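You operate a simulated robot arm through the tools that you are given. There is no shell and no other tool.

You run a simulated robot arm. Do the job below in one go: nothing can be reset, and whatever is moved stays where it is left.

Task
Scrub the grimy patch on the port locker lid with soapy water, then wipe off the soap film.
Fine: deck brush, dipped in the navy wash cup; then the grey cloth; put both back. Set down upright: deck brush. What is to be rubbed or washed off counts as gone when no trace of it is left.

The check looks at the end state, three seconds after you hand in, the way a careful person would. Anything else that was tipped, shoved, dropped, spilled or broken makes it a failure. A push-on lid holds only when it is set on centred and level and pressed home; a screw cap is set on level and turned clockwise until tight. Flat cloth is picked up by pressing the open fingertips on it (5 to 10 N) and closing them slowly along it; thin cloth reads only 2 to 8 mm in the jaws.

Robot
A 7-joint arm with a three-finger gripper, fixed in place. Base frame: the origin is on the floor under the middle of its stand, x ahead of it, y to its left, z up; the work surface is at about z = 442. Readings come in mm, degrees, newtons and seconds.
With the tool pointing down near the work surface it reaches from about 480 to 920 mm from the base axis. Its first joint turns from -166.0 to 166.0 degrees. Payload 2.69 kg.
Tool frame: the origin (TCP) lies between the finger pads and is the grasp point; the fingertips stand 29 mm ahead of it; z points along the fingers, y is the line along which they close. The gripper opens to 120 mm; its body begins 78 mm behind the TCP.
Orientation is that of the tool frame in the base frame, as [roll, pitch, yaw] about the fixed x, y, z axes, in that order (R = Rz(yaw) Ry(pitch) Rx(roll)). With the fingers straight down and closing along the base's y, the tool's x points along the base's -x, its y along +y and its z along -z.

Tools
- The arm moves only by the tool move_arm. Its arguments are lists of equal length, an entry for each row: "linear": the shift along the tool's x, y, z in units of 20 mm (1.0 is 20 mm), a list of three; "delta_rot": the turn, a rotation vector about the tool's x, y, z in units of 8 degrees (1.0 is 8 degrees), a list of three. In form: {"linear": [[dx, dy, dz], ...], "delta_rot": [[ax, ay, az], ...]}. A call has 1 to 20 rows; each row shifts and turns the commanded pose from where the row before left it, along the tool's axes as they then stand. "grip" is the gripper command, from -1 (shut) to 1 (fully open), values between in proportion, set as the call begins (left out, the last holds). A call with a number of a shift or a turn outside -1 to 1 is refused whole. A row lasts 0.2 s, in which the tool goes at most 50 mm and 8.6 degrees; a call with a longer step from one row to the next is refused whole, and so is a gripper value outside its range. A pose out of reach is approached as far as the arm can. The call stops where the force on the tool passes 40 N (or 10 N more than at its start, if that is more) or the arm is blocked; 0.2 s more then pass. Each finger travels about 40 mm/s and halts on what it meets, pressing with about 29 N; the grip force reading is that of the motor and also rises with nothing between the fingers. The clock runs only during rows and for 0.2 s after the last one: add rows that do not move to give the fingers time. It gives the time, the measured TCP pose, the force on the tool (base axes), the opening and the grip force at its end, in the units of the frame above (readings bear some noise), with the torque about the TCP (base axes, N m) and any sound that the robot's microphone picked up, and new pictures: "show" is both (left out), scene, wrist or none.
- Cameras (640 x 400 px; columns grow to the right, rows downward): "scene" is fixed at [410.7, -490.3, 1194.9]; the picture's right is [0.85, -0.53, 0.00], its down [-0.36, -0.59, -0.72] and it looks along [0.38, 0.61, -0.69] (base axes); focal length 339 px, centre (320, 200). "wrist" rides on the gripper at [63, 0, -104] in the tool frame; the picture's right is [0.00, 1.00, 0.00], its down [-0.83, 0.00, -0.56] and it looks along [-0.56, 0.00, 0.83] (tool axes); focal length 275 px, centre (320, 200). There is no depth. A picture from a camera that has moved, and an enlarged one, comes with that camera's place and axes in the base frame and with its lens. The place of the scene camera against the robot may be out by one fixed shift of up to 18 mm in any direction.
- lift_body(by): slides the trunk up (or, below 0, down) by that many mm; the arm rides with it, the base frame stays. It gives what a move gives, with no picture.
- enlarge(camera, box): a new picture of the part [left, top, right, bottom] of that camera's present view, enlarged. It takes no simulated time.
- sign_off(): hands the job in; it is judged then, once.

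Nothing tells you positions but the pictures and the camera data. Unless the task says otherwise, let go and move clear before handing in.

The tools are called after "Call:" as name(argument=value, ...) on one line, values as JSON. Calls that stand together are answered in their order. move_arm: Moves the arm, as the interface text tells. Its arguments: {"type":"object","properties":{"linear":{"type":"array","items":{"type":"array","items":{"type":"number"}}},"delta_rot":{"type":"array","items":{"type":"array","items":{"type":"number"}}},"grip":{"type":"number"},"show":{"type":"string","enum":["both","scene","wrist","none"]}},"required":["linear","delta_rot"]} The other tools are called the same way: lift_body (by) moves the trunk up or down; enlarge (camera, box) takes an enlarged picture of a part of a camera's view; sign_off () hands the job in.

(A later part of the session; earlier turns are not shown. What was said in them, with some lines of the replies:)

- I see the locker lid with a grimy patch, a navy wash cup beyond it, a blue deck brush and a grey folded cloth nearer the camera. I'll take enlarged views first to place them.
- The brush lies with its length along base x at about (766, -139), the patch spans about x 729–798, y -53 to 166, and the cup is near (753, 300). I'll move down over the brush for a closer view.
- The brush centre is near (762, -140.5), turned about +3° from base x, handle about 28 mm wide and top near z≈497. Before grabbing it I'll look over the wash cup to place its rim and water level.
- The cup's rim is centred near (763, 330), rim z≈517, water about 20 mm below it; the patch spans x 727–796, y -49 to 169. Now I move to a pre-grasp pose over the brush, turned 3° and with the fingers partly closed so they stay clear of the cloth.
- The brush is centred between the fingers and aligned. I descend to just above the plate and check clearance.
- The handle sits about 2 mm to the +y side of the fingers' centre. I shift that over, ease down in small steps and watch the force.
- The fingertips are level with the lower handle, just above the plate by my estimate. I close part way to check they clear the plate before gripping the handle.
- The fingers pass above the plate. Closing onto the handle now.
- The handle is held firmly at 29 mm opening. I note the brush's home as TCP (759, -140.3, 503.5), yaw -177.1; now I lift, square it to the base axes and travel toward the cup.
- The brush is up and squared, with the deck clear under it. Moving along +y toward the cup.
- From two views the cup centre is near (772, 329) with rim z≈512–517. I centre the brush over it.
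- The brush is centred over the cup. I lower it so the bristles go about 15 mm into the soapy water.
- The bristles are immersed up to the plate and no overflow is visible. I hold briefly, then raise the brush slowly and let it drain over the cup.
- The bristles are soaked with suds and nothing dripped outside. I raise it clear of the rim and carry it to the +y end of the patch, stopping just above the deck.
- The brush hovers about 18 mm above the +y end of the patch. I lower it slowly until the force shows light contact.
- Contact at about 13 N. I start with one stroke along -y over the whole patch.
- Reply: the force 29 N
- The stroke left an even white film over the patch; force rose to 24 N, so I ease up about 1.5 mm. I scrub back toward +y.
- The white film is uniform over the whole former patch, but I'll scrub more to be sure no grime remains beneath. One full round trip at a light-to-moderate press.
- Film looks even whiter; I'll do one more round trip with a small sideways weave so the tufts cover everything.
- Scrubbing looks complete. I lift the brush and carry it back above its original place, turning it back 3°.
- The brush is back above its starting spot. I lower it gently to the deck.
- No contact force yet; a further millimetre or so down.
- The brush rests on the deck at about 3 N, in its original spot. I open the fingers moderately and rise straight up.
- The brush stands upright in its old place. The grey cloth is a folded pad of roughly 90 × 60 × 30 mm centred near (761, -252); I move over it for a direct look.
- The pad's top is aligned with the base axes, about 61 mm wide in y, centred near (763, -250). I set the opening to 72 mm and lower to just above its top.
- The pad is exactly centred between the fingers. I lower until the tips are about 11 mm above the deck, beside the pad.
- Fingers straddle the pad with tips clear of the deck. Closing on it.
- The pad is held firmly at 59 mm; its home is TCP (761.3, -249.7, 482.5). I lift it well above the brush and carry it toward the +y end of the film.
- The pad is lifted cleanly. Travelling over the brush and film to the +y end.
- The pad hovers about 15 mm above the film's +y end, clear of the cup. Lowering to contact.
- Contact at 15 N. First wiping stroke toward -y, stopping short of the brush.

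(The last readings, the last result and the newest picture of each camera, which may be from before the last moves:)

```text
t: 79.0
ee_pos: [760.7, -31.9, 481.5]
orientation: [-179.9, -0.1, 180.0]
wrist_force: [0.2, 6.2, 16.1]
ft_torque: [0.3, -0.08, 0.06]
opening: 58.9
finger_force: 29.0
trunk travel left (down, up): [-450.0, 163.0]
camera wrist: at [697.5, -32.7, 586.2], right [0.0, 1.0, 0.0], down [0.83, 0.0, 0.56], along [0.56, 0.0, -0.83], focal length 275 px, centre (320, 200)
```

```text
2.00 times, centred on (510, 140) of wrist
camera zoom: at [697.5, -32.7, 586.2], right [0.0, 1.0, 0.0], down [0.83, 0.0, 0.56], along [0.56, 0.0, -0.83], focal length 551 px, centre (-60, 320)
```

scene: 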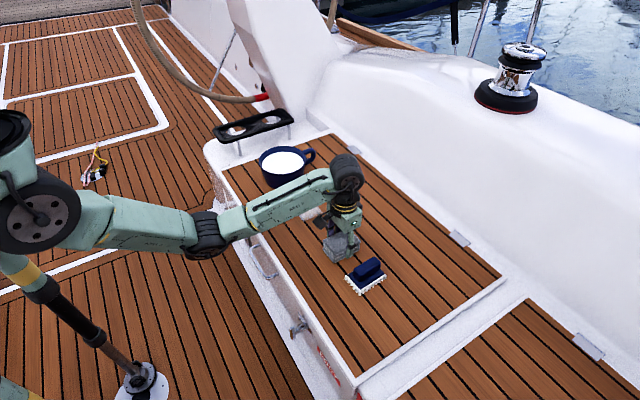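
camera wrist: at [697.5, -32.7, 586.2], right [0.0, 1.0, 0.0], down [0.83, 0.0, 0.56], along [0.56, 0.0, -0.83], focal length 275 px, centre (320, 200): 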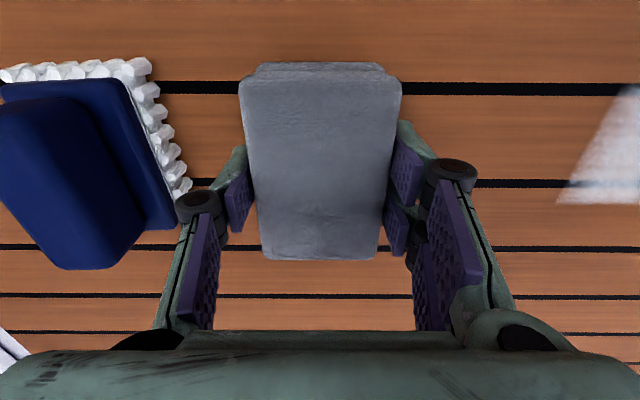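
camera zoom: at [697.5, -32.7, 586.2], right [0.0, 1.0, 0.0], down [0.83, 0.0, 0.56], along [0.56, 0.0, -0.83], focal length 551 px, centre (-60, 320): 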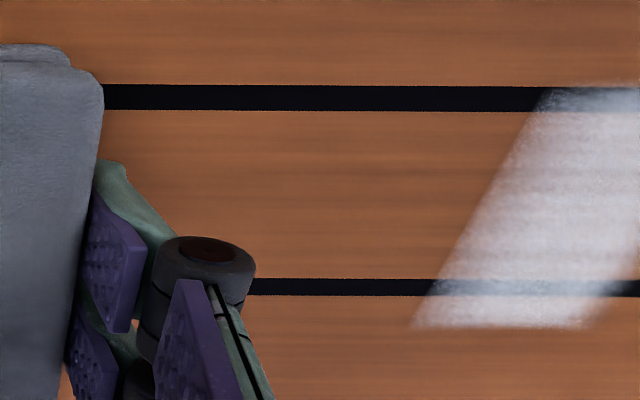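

The film is clean from y≈-50 to 117; a strip remains at the +y end. I wipe back toward +y, going to y≈170, which still leaves the fingers clear of the cup.

Call:
move_arm(linear=[[0, 0.6, 0], [0, 0.7, 0], [0, 0.7, 0], [0, 0.7, 0], [0, 0.7, 0], [0, 0.7, 0], [0, 0.7, 0], [0, 0.7, 0], [0, 0.7, 0], [0, 0.7, 0], [0, 0.7, 0], [0, 0.7, 0], [0, 0.7, 0], [0, 0.7, 0], [0, 0.4, 0], [0, 0, 0]], delta_rot=[[0, 0, 0], [0, 0, 0], [0, 0, 0], [0, 0, 0], [0, 0, 0], [0, 0, 0], [0, 0, 0], [0, 0, 0], [0, 0, 0], [0, 0, 0], [0, 0, 0], [0, 0, 0], [0, 0, 0], [0, 0, 0], [0, 0, 0], [0, 0, 0]])

Call:
enlarge(camera="scene", box=[260, 140, 400, 300])

Call:
enlarge(camera="wrist", box=[0, 40, 260, 240])

```text
t: 82.4
ee_pos: [760.8, 170.7, 481.6]
orientation: [-179.9, 0.1, -180.0]
wrist_force: [0.6, -5.4, 10.6]
ft_torque: [-0.12, 0.12, 0.0]
opening: 59.2
finger_force: 29.2
trunk travel left (down, up): [-450.0, 163.0]
camera wrist: at [697.5, 169.8, 586.0], right [0.0, 1.0, 0.0], down [0.83, 0.0, 0.56], along [0.56, 0.0, -0.83], focal length 275 px, centre (320, 200)
```

scene: 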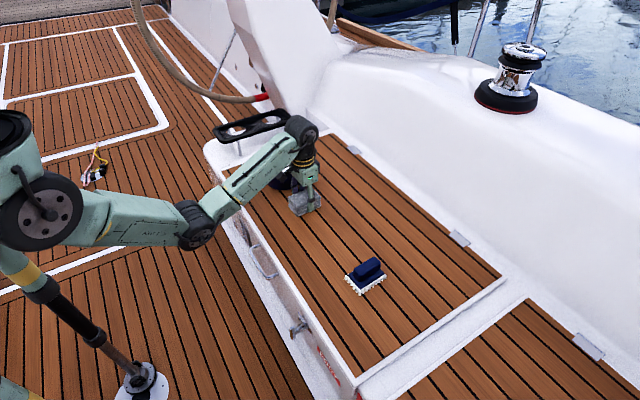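
wrist: 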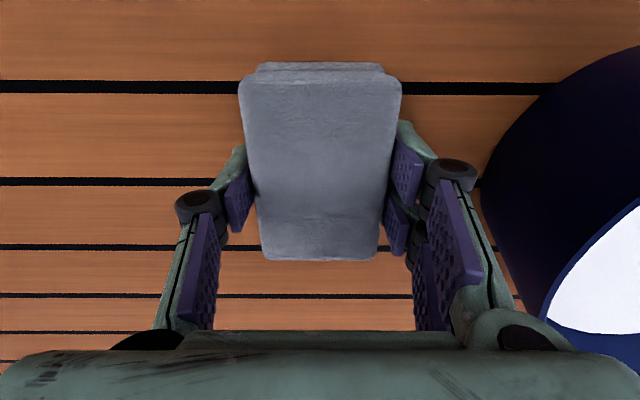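

```text
2.50 times, centred on (330, 220) of scene
camera zoom: at [410.7, -490.3, 1194.9], right [0.85, -0.53, 0.0], down [-0.36, -0.59, -0.72], along [0.38, 0.61, -0.69], focal length 848 px, centre (295, 150)
```

zoom: 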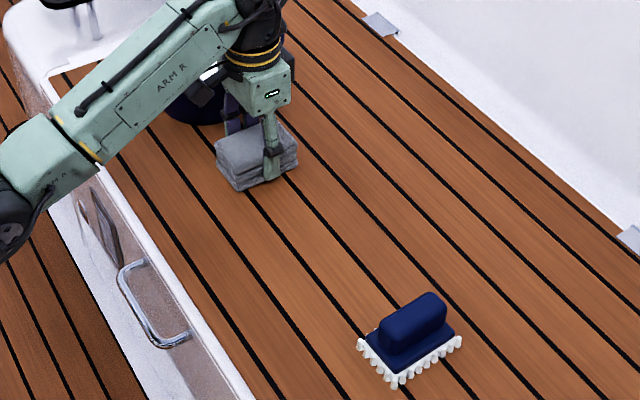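

```text
2.00 times, centred on (130, 140) of wrist
camera zoom: at [697.5, 169.8, 586.0], right [0.0, 1.0, 0.0], down [0.83, 0.0, 0.56], along [0.56, 0.0, -0.83], focal length 551 px, centre (700, 320)
```

zoom: 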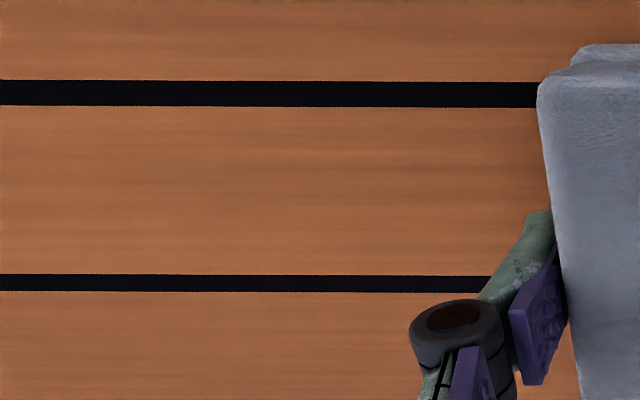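

The wiped deck looks clean in both views. I do another stroke down to the -y end, which also rubs the +y end again.

Call:
move_arm(linear=[[0, -0.6, 0], [0, -0.7, 0], [0, -0.7, 0], [0, -0.7, 0], [0, -0.7, 0], [0, -0.7, 0], [0, -0.7, 0], [0, -0.7, 0], [0, -0.7, 0], [0, -0.7, 0], [0, -0.7, 0], [0, -0.7, 0], [0, -0.7, 0], [0, -0.7, 0], [0, -0.6, 0], [0, 0, 0]], delta_rot=[[0, 0, 0], [0, 0, 0], [0, 0, 0], [0, 0, 0], [0, 0, 0], [0, 0, 0], [0, 0, 0], [0, 0, 0], [0, 0, 0], [0, 0, 0], [0, 0, 0], [0, 0, 0], [0, 0, 0], [0, 0, 0], [0, 0, 0], [0, 0, 0]])

Call:
enlarge(camera="wrist", box=[380, 40, 640, 240])

Call:
enlarge(camera="scene", box=[260, 140, 400, 300])

```text
t: 85.8
ee_pos: [760.9, -36.1, 480.7]
orientation: [180.0, 0.1, -180.0]
wrist_force: [-1.5, 6.8, 15.9]
ft_torque: [0.23, 0.19, -0.02]
opening: 58.9
finger_force: 29.1
trunk travel left (down, up): [-450.0, 163.0]
camera wrist: at [697.5, -36.8, 585.7], right [-0.01, 1.0, 0.0], down [0.83, 0.0, 0.56], along [0.56, 0.0, -0.83], focal length 275 px, centre (320, 200)
```

scene: 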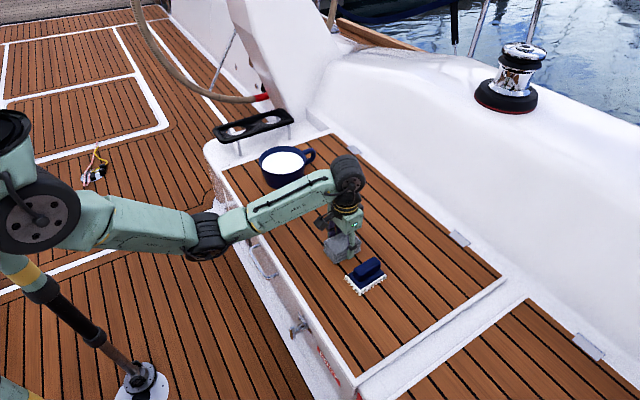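
wrist: 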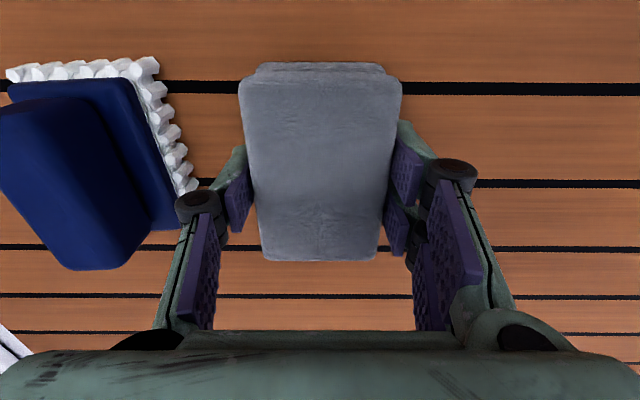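

```text
2.00 times, centred on (510, 140) of wrist
camera zoom: at [697.5, -36.8, 585.7], right [-0.01, 1.0, 0.0], down [0.83, 0.0, 0.56], along [0.56, 0.0, -0.83], focal length 551 px, centre (-60, 320)
```

zoom: 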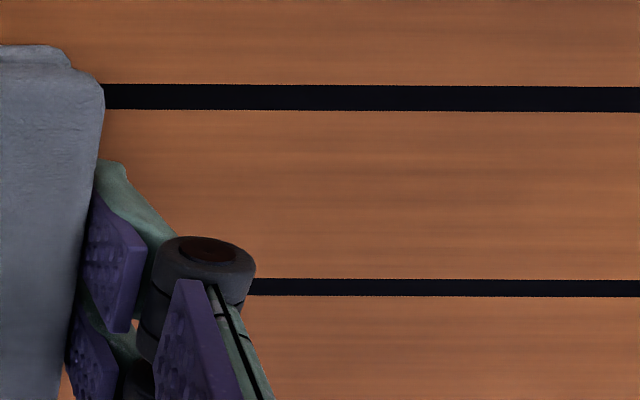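

```text
2.50 times, centred on (330, 220) of scene
camera zoom: at [410.7, -490.3, 1194.9], right [0.85, -0.53, 0.0], down [-0.36, -0.59, -0.72], along [0.38, 0.61, -0.69], focal length 848 px, centre (295, 150)
```

zoom: 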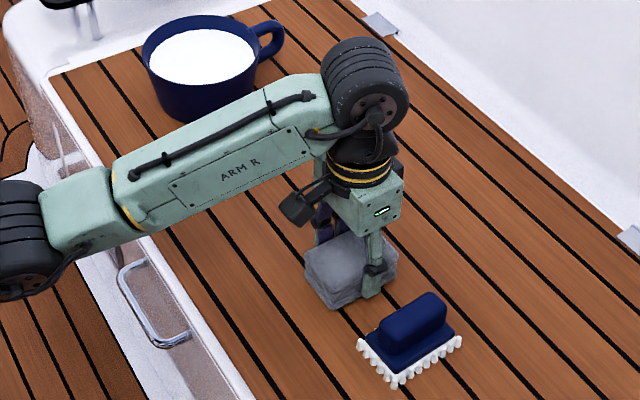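

The deck looks clean all along. I lift the pad and move back over its home at a greater height to inspect the whole area before setting it down.

Call:
move_arm(linear=[[0, 0, -0.5], [0, 0, -1], [0, 0, -1], [0, 0, -1], [0, 0, -1], [0, 0, -1], [0, -0.97, -0.5], [0, -0.97, -0.5], [0, -0.97, -0.5], [0, -0.97, -0.5], [0, -0.97, -0.5], [0, -0.97, -0.5], [0, -0.97, -0.5], [0, -0.97, -0.5], [0, -0.97, -0.5], [0, -0.97, -0.5], [0, -0.97, -0.5], [0, 0, 0]], delta_rot=[[0, 0, 0], [0, 0, 0], [0, 0, 0], [0, 0, 0], [0, 0, 0], [0, 0, 0], [0, 0, 0], [0, 0, 0], [0, 0, 0], [0, 0, 0], [0, 0, 0], [0, 0, 0], [0, 0, 0], [0, 0, 0], [0, 0, 0], [0, 0, 0], [0, 0, 0], [0, 0, 0]])

Call:
enlarge(camera="wrist", box=[380, 20, 640, 200])

Call:
enlarge(camera="scene", box=[270, 160, 400, 290])

```text
t: 89.6
ee_pos: [760.3, -247.1, 698.5]
orientation: [-179.9, -0.1, -180.0]
wrist_force: [-0.5, -0.3, -0.6]
ft_torque: [-0.02, 0.03, -0.01]
opening: 59.1
finger_force: 29.7
trunk travel left (down, up): [-450.0, 163.0]
camera wrist: at [697.3, -248.8, 803.9], right [-0.01, 1.0, 0.0], down [0.83, 0.0, 0.56], along [0.56, 0.0, -0.83], focal length 275 px, centre (320, 200)
```

scene: 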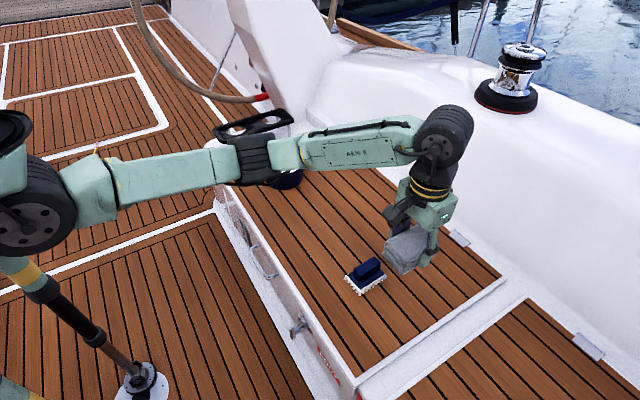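
wrist: 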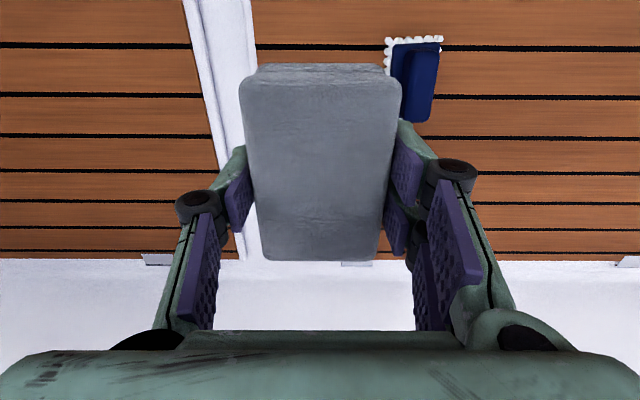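

```text
2.22 times, centred on (510, 110) of wrist
camera zoom: at [697.3, -248.8, 803.9], right [-0.01, 1.0, 0.0], down [0.83, 0.0, 0.56], along [0.56, 0.0, -0.83], focal length 612 px, centre (-102, 400)
```

zoom: 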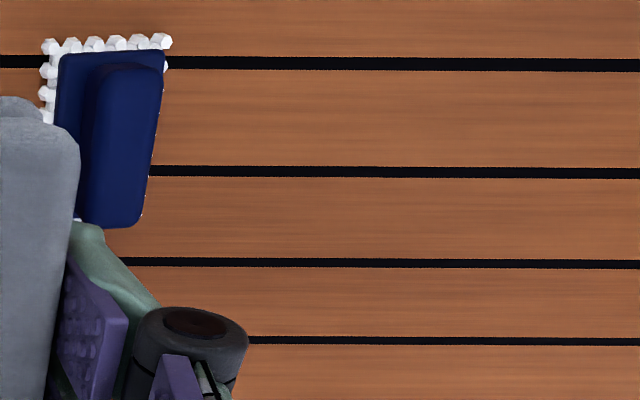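

```text
3.08 times, centred on (335, 225) of scene
camera zoom: at [410.7, -490.3, 1194.9], right [0.85, -0.53, 0.0], down [-0.36, -0.59, -0.72], along [0.38, 0.61, -0.69], focal length 1044 px, centre (274, 123)
```

zoom: 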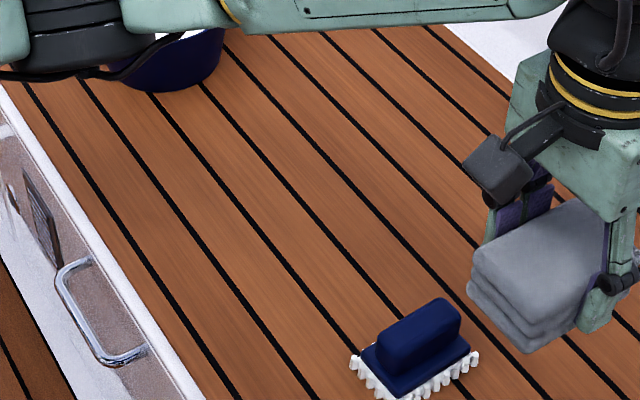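

The patch area shows no grime or film. One more close look at it for faint traces.

Call:
enlarge(camera="scene", box=[285, 185, 335, 235])

Call:
enlarge(camera="scene", box=[315, 215, 365, 265])

Call:
enlarge(camera="wrist", box=[540, 20, 640, 100])

```text
8.00 times, centred on (310, 210) of scene
camera zoom: at [410.7, -490.3, 1194.9], right [0.85, -0.53, 0.0], down [-0.36, -0.59, -0.72], along [0.38, 0.61, -0.69], focal length 2713 px, centre (400, 120)
```

zoom: 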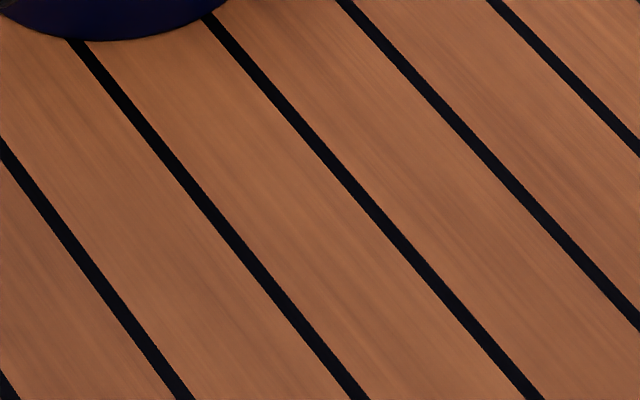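

```text
8.00 times, centred on (340, 240) of scene
camera zoom: at [410.7, -490.3, 1194.9], right [0.85, -0.53, 0.0], down [-0.36, -0.59, -0.72], along [0.38, 0.61, -0.69], focal length 2713 px, centre (160, -120)
```

zoom: 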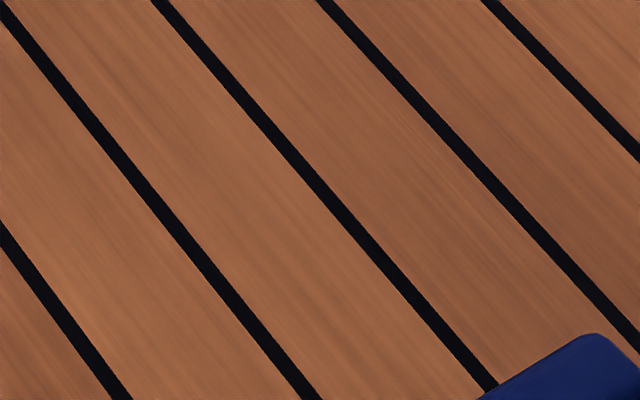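

```text
5.00 times, centred on (590, 60) of wrist
camera zoom: at [697.3, -248.8, 803.9], right [-0.01, 1.0, 0.0], down [0.83, 0.0, 0.56], along [0.56, 0.0, -0.83], focal length 1376 px, centre (-1030, 900)
```

zoom: 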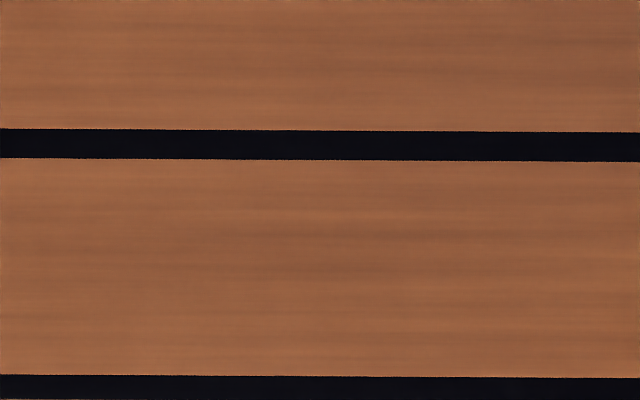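

No trace of grime or soap is left. I lower the pad back onto its original spot.

Call:
move_arm(linear=[[-0.045, -0.05, 1], [0, 0, 1], [0, 0, 1], [0, 0, 1], [0, 0, 1], [0, 0, 1], [0, 0, 1], [0, 0, 1], [0, 0, 1], [0, 0, 1], [0, 0, 0.35], [0, 0, 0.2], [0, 0, 0.1], [0, 0, 0]], delta_rot=[[0, 0, 0], [0, 0, 0], [0, 0, 0], [0, 0, 0], [0, 0, 0], [0, 0, 0], [0, 0, 0], [0, 0, 0], [0, 0, 0], [0, 0, 0], [0, 0, 0], [0, 0, 0], [0, 0, 0], [0, 0, 0]])

```text
t: 92.6
ee_pos: [761.1, -251.2, 487.7]
orientation: [-179.9, 0.0, -180.0]
wrist_force: [-0.3, -0.1, -1.7]
ft_torque: [0.06, -0.03, 0.02]
opening: 59.3
finger_force: 28.9
trunk travel left (down, up): [-450.0, 163.0]
camera wrist: at [698.5, -250.3, 592.0], right [0.0, 1.0, 0.0], down [0.83, 0.0, 0.56], along [0.56, 0.0, -0.83], focal length 275 px, centre (320, 200)
```

scene: 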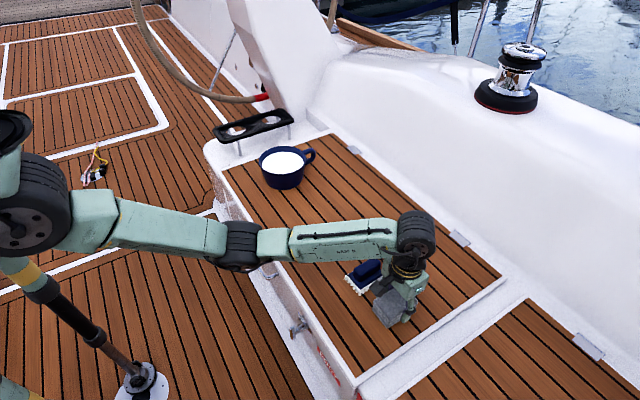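
wrist: 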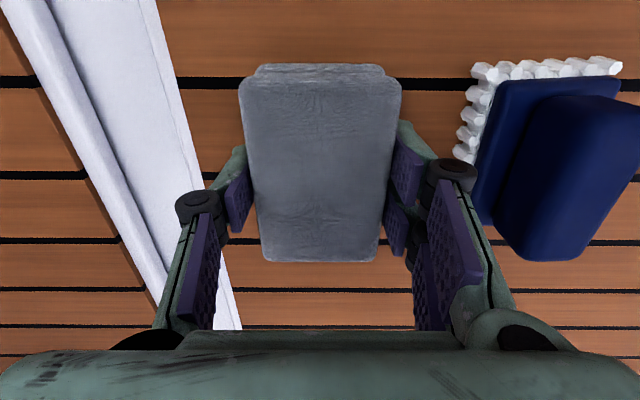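

About 5 mm above the deck. Easing down to light contact.

Call:
move_arm(linear=[[0, 0, 0.12], [0, 0, 0.08], [0, 0, 0.06], [0, 0, 0]], delta_rot=[[0, 0, 0], [0, 0, 0], [0, 0, 0], [0, 0, 0]], show="none")

```text
t: 93.6
ee_pos: [761.7, -251.2, 482.6]
orientation: [180.0, -0.1, 179.9]
wrist_force: [0.2, -0.4, -1.1]
ft_torque: [-0.01, 0.01, -0.01]
opening: 58.9
finger_force: 28.7
trunk travel left (down, up): [-450.0, 163.0]
```

Call:
move_arm(linear=[[0, 0, 0.04], [0, 0, 0.03], [0, 0, 0]], delta_rot=[[0, 0, 0], [0, 0, 0], [0, 0, 0]], show="none")

```text
t: 94.4
ee_pos: [761.4, -252.0, 481.1]
orientation: [-180.0, 0.0, 180.0]
wrist_force: [-1.0, 0.6, -1.1]
ft_torque: [-0.01, 0.03, 0.0]
opening: 59.0
finger_force: 29.6
trunk travel left (down, up): [-450.0, 163.0]
```

Call:
move_arm(linear=[[0, 0, 0.03], [0, 0, 0.03], [0, 0, 0]], delta_rot=[[0, 0, 0], [0, 0, 0], [0, 0, 0]], show="scene")

Call:
enlarge(camera="scene", box=[340, 230, 440, 340])

```text
t: 95.2
ee_pos: [761.5, -250.5, 480.8]
orientation: [-179.9, 0.1, 180.0]
wrist_force: [1.6, -0.8, 4.4]
ft_torque: [0.06, -0.02, -0.06]
opening: 58.9
finger_force: 29.1
trunk travel left (down, up): [-450.0, 163.0]
```

scene: 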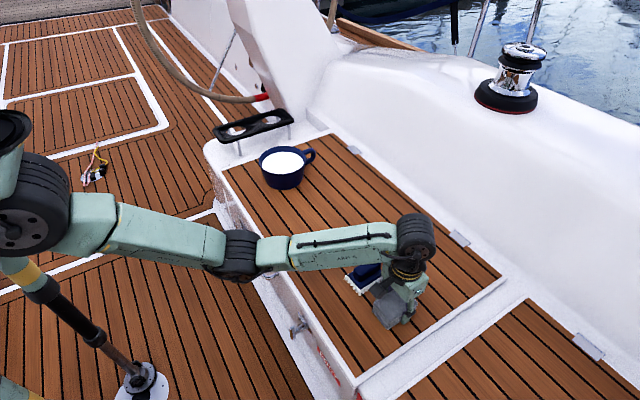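

```text
3.64 times, centred on (390, 285) of scene
camera zoom: at [410.7, -490.3, 1194.9], right [0.85, -0.53, 0.0], down [-0.36, -0.59, -0.72], along [0.38, 0.61, -0.69], focal length 1233 px, centre (66, -109)
```

zoom: 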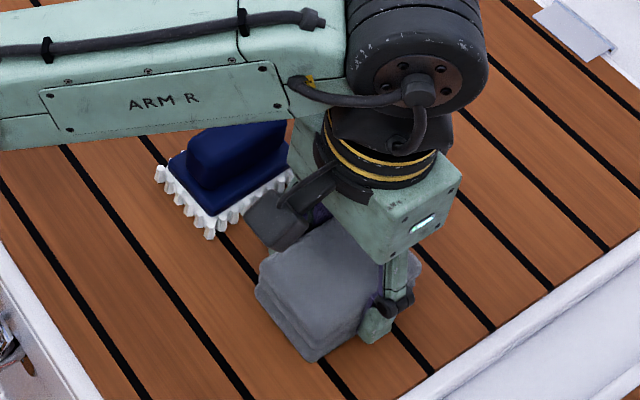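

Contact at 4 N, pad lying where it was. I open to the same 73 mm as before and rise straight up.

Call:
move_arm(linear=[[0, 0, 0], [0, 0, 0], [0, 0, 0], [0, 0, 0]], delta_rot=[[0, 0, 0], [0, 0, 0], [0, 0, 0], [0, 0, 0]], grip=0.22, show="wrist")

Call:
move_arm(linear=[[0, 0, -0.3], [0, 0, -0.6], [0, 0, -1], [0, 0, -1], [0, 0, -1], [0, 0, -1], [0, 0, -1], [0, 0, -1], [0, 0, -1], [0, 0, -1], [0, 0, -1], [0, 0, -1], [0, 0, 0]], delta_rot=[[0, 0, 0], [0, 0, 0], [0, 0, 0], [0, 0, 0], [0, 0, 0], [0, 0, 0], [0, 0, 0], [0, 0, 0], [0, 0, 0], [0, 0, 0], [0, 0, 0], [0, 0, 0], [0, 0, 0]])

Call:
enlarge(camera="scene", box=[330, 230, 430, 340])

```text
t: 96.2
ee_pos: [762.1, -250.9, 481.4]
orientation: [180.0, 0.0, 180.0]
wrist_force: [1.0, -0.3, -0.7]
ft_torque: [0.03, 0.0, -0.02]
opening: 73.0
finger_force: 0.2
trunk travel left (down, up): [-450.0, 163.0]
camera wrist: at [698.4, -251.2, 585.1], right [0.0, 1.0, 0.0], down [0.83, 0.0, 0.56], along [0.56, 0.0, -0.83], focal length 275 px, centre (320, 200)
```

wrist: 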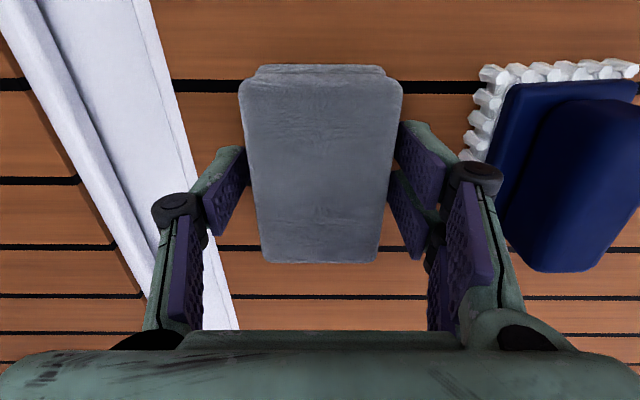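

```text
t: 99.0
ee_pos: [762.7, -250.0, 699.3]
orientation: [180.0, 0.0, -180.0]
wrist_force: [-0.1, -0.1, 0.1]
ft_torque: [0.02, -0.02, 0.0]
opening: 73.4
finger_force: 0.1
trunk travel left (down, up): [-450.0, 163.0]
camera wrist: at [699.4, -251.4, 804.0], right [-0.01, 1.0, 0.0], down [0.83, 0.0, 0.56], along [0.56, 0.0, -0.83], focal length 275 px, centre (320, 200)
```

scene: 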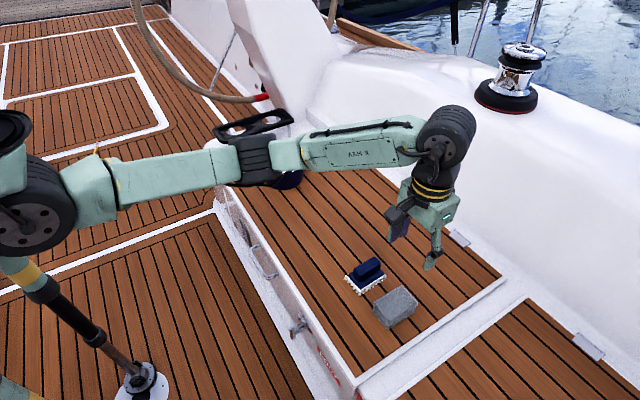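
wrist: 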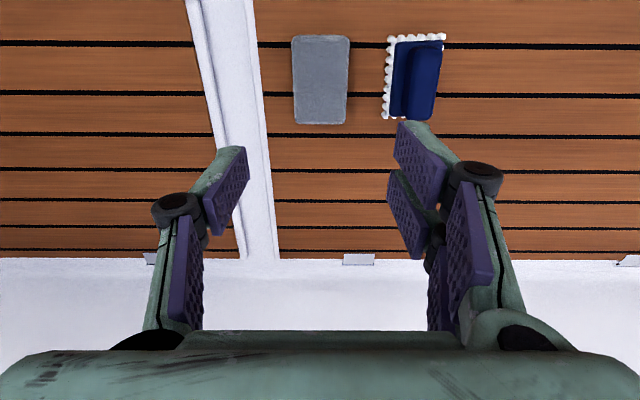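

```text
3.64 times, centred on (380, 285) of scene
camera zoom: at [410.7, -490.3, 1194.9], right [0.85, -0.53, 0.0], down [-0.36, -0.59, -0.72], along [0.38, 0.61, -0.69], focal length 1233 px, centre (102, -109)
```

zoom: 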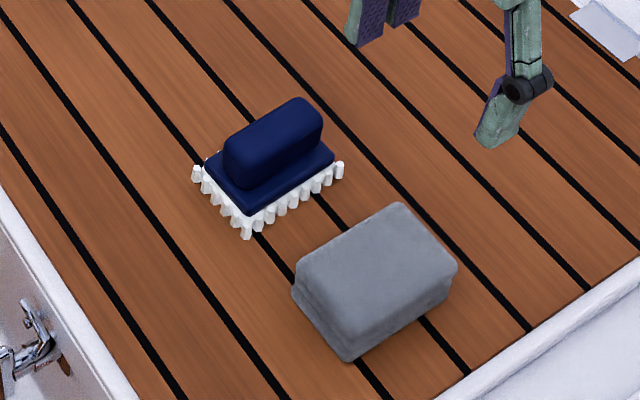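

Brush and cloth are both back. For a final check I raise the arm and look straight at the whole former patch and cup.

Call:
move_arm(linear=[[0.1, 1, -0.2], [0.1, 1, -0.2], [0.1, 1, -0.2], [0.1, 1, -0.2], [0.1, 1, -0.2], [0.1, 1, -0.2], [0.1, 1, -0.2], [0.1, 1, -0.2], [0.1, 1, -0.2], [0.1, 1, -0.2], [0.1, 1, -0.2], [0.1, 1, -0.2], [0.1, 1, -0.2], [0.1, 1, -0.2], [0.1, 1, -0.2], [0.1, 1, -0.2], [0, 0, 0]], delta_rot=[[0, 0, 0], [0, 0, 0], [0, 0, 0], [0, 0, 0], [0, 0, 0], [0, 0, 0], [0, 0, 0], [0, 0, 0], [0, 0, 0], [0, 0, 0], [0, 0, 0], [0, 0, 0], [0, 0, 0], [0, 0, 0], [0, 0, 0], [0, 0, 0], [0, 0, 0]])

Call:
enlarge(camera="wrist", box=[220, 50, 460, 180])

Call:
enlarge(camera="wrist", box=[400, 20, 640, 180])

Call:
enlarge(camera="scene", box=[240, 130, 440, 340])

```text
t: 102.6
ee_pos: [728.9, 71.6, 760.5]
orientation: [-179.9, 0.0, 179.9]
wrist_force: [0.8, 0.1, -0.3]
ft_torque: [0.0, -0.03, 0.04]
opening: 73.2
finger_force: 0.0
trunk travel left (down, up): [-450.0, 163.0]
camera wrist: at [665.7, 70.2, 865.3], right [0.0, 1.0, 0.0], down [0.83, 0.0, 0.56], along [0.56, 0.0, -0.83], focal length 275 px, centre (320, 200)
```

scene: 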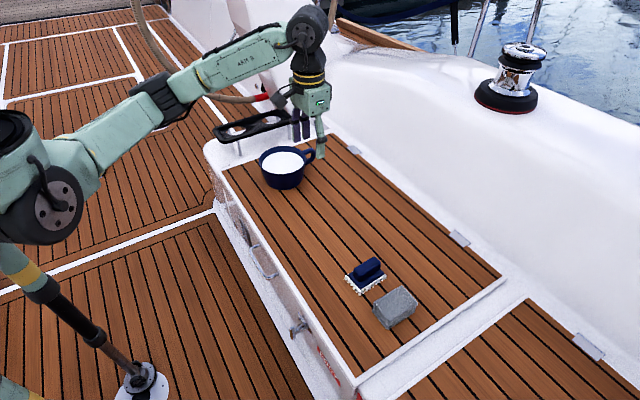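
wrist: 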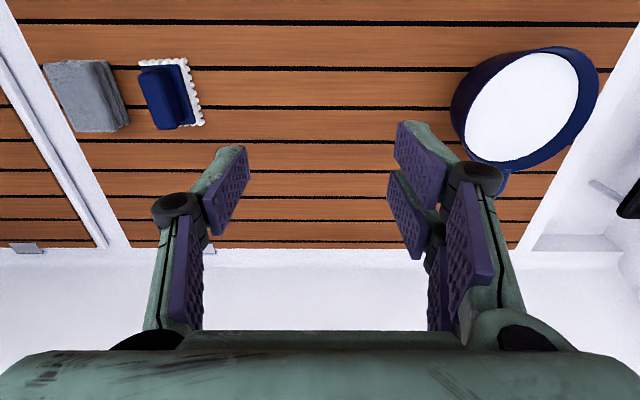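

```text
2.67 times, centred on (340, 115) of wrist
camera zoom: at [665.7, 70.2, 865.3], right [0.0, 1.0, 0.0], down [0.83, 0.0, 0.56], along [0.56, 0.0, -0.83], focal length 734 px, centre (267, 427)
```

zoom: 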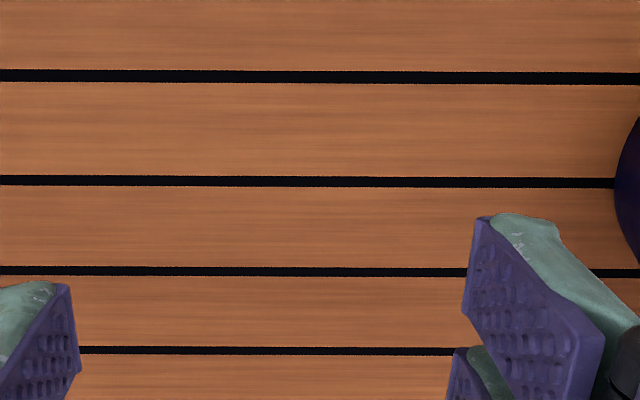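

```text
2.50 times, centred on (520, 100) of wrist
camera zoom: at [665.7, 70.2, 865.3], right [0.0, 1.0, 0.0], down [0.83, 0.0, 0.56], along [0.56, 0.0, -0.83], focal length 688 px, centre (-180, 450)
```

zoom: 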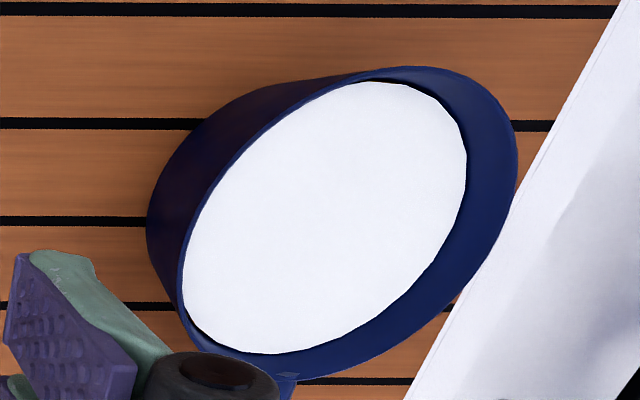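

```text
1.90 times, centred on (340, 235) of scene
camera zoom: at [410.7, -490.3, 1194.9], right [0.85, -0.53, 0.0], down [-0.36, -0.59, -0.72], along [0.38, 0.61, -0.69], focal length 646 px, centre (282, 133)
```

zoom: 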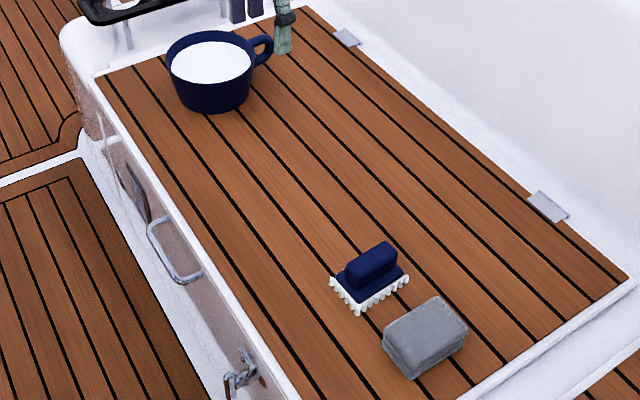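

The lid is clean with no trace of grime or soap. The cup is undisturbed, the brush stands upright and the cloth lies folded, both in their original places, and the arm is well clear. Handing in.

Call:
sign_off()

```text
The job is handed in.
```

I scrubbed the grimy patch off the port locker lid with the soapy brush, then wiped the soap film away with the grey cloth. In the final close-up pictures I could see no grime or soap left on the lid.

- **Brush:** it is back where it started, standing upright.
- **Cloth:** it is back in its original place, still folded.
- **Wash cup:** it hasn't moved, and I saw no spills or drips around it.

Nothing else was touched. The gripper had let go and the arm was well clear when I handed the job in.
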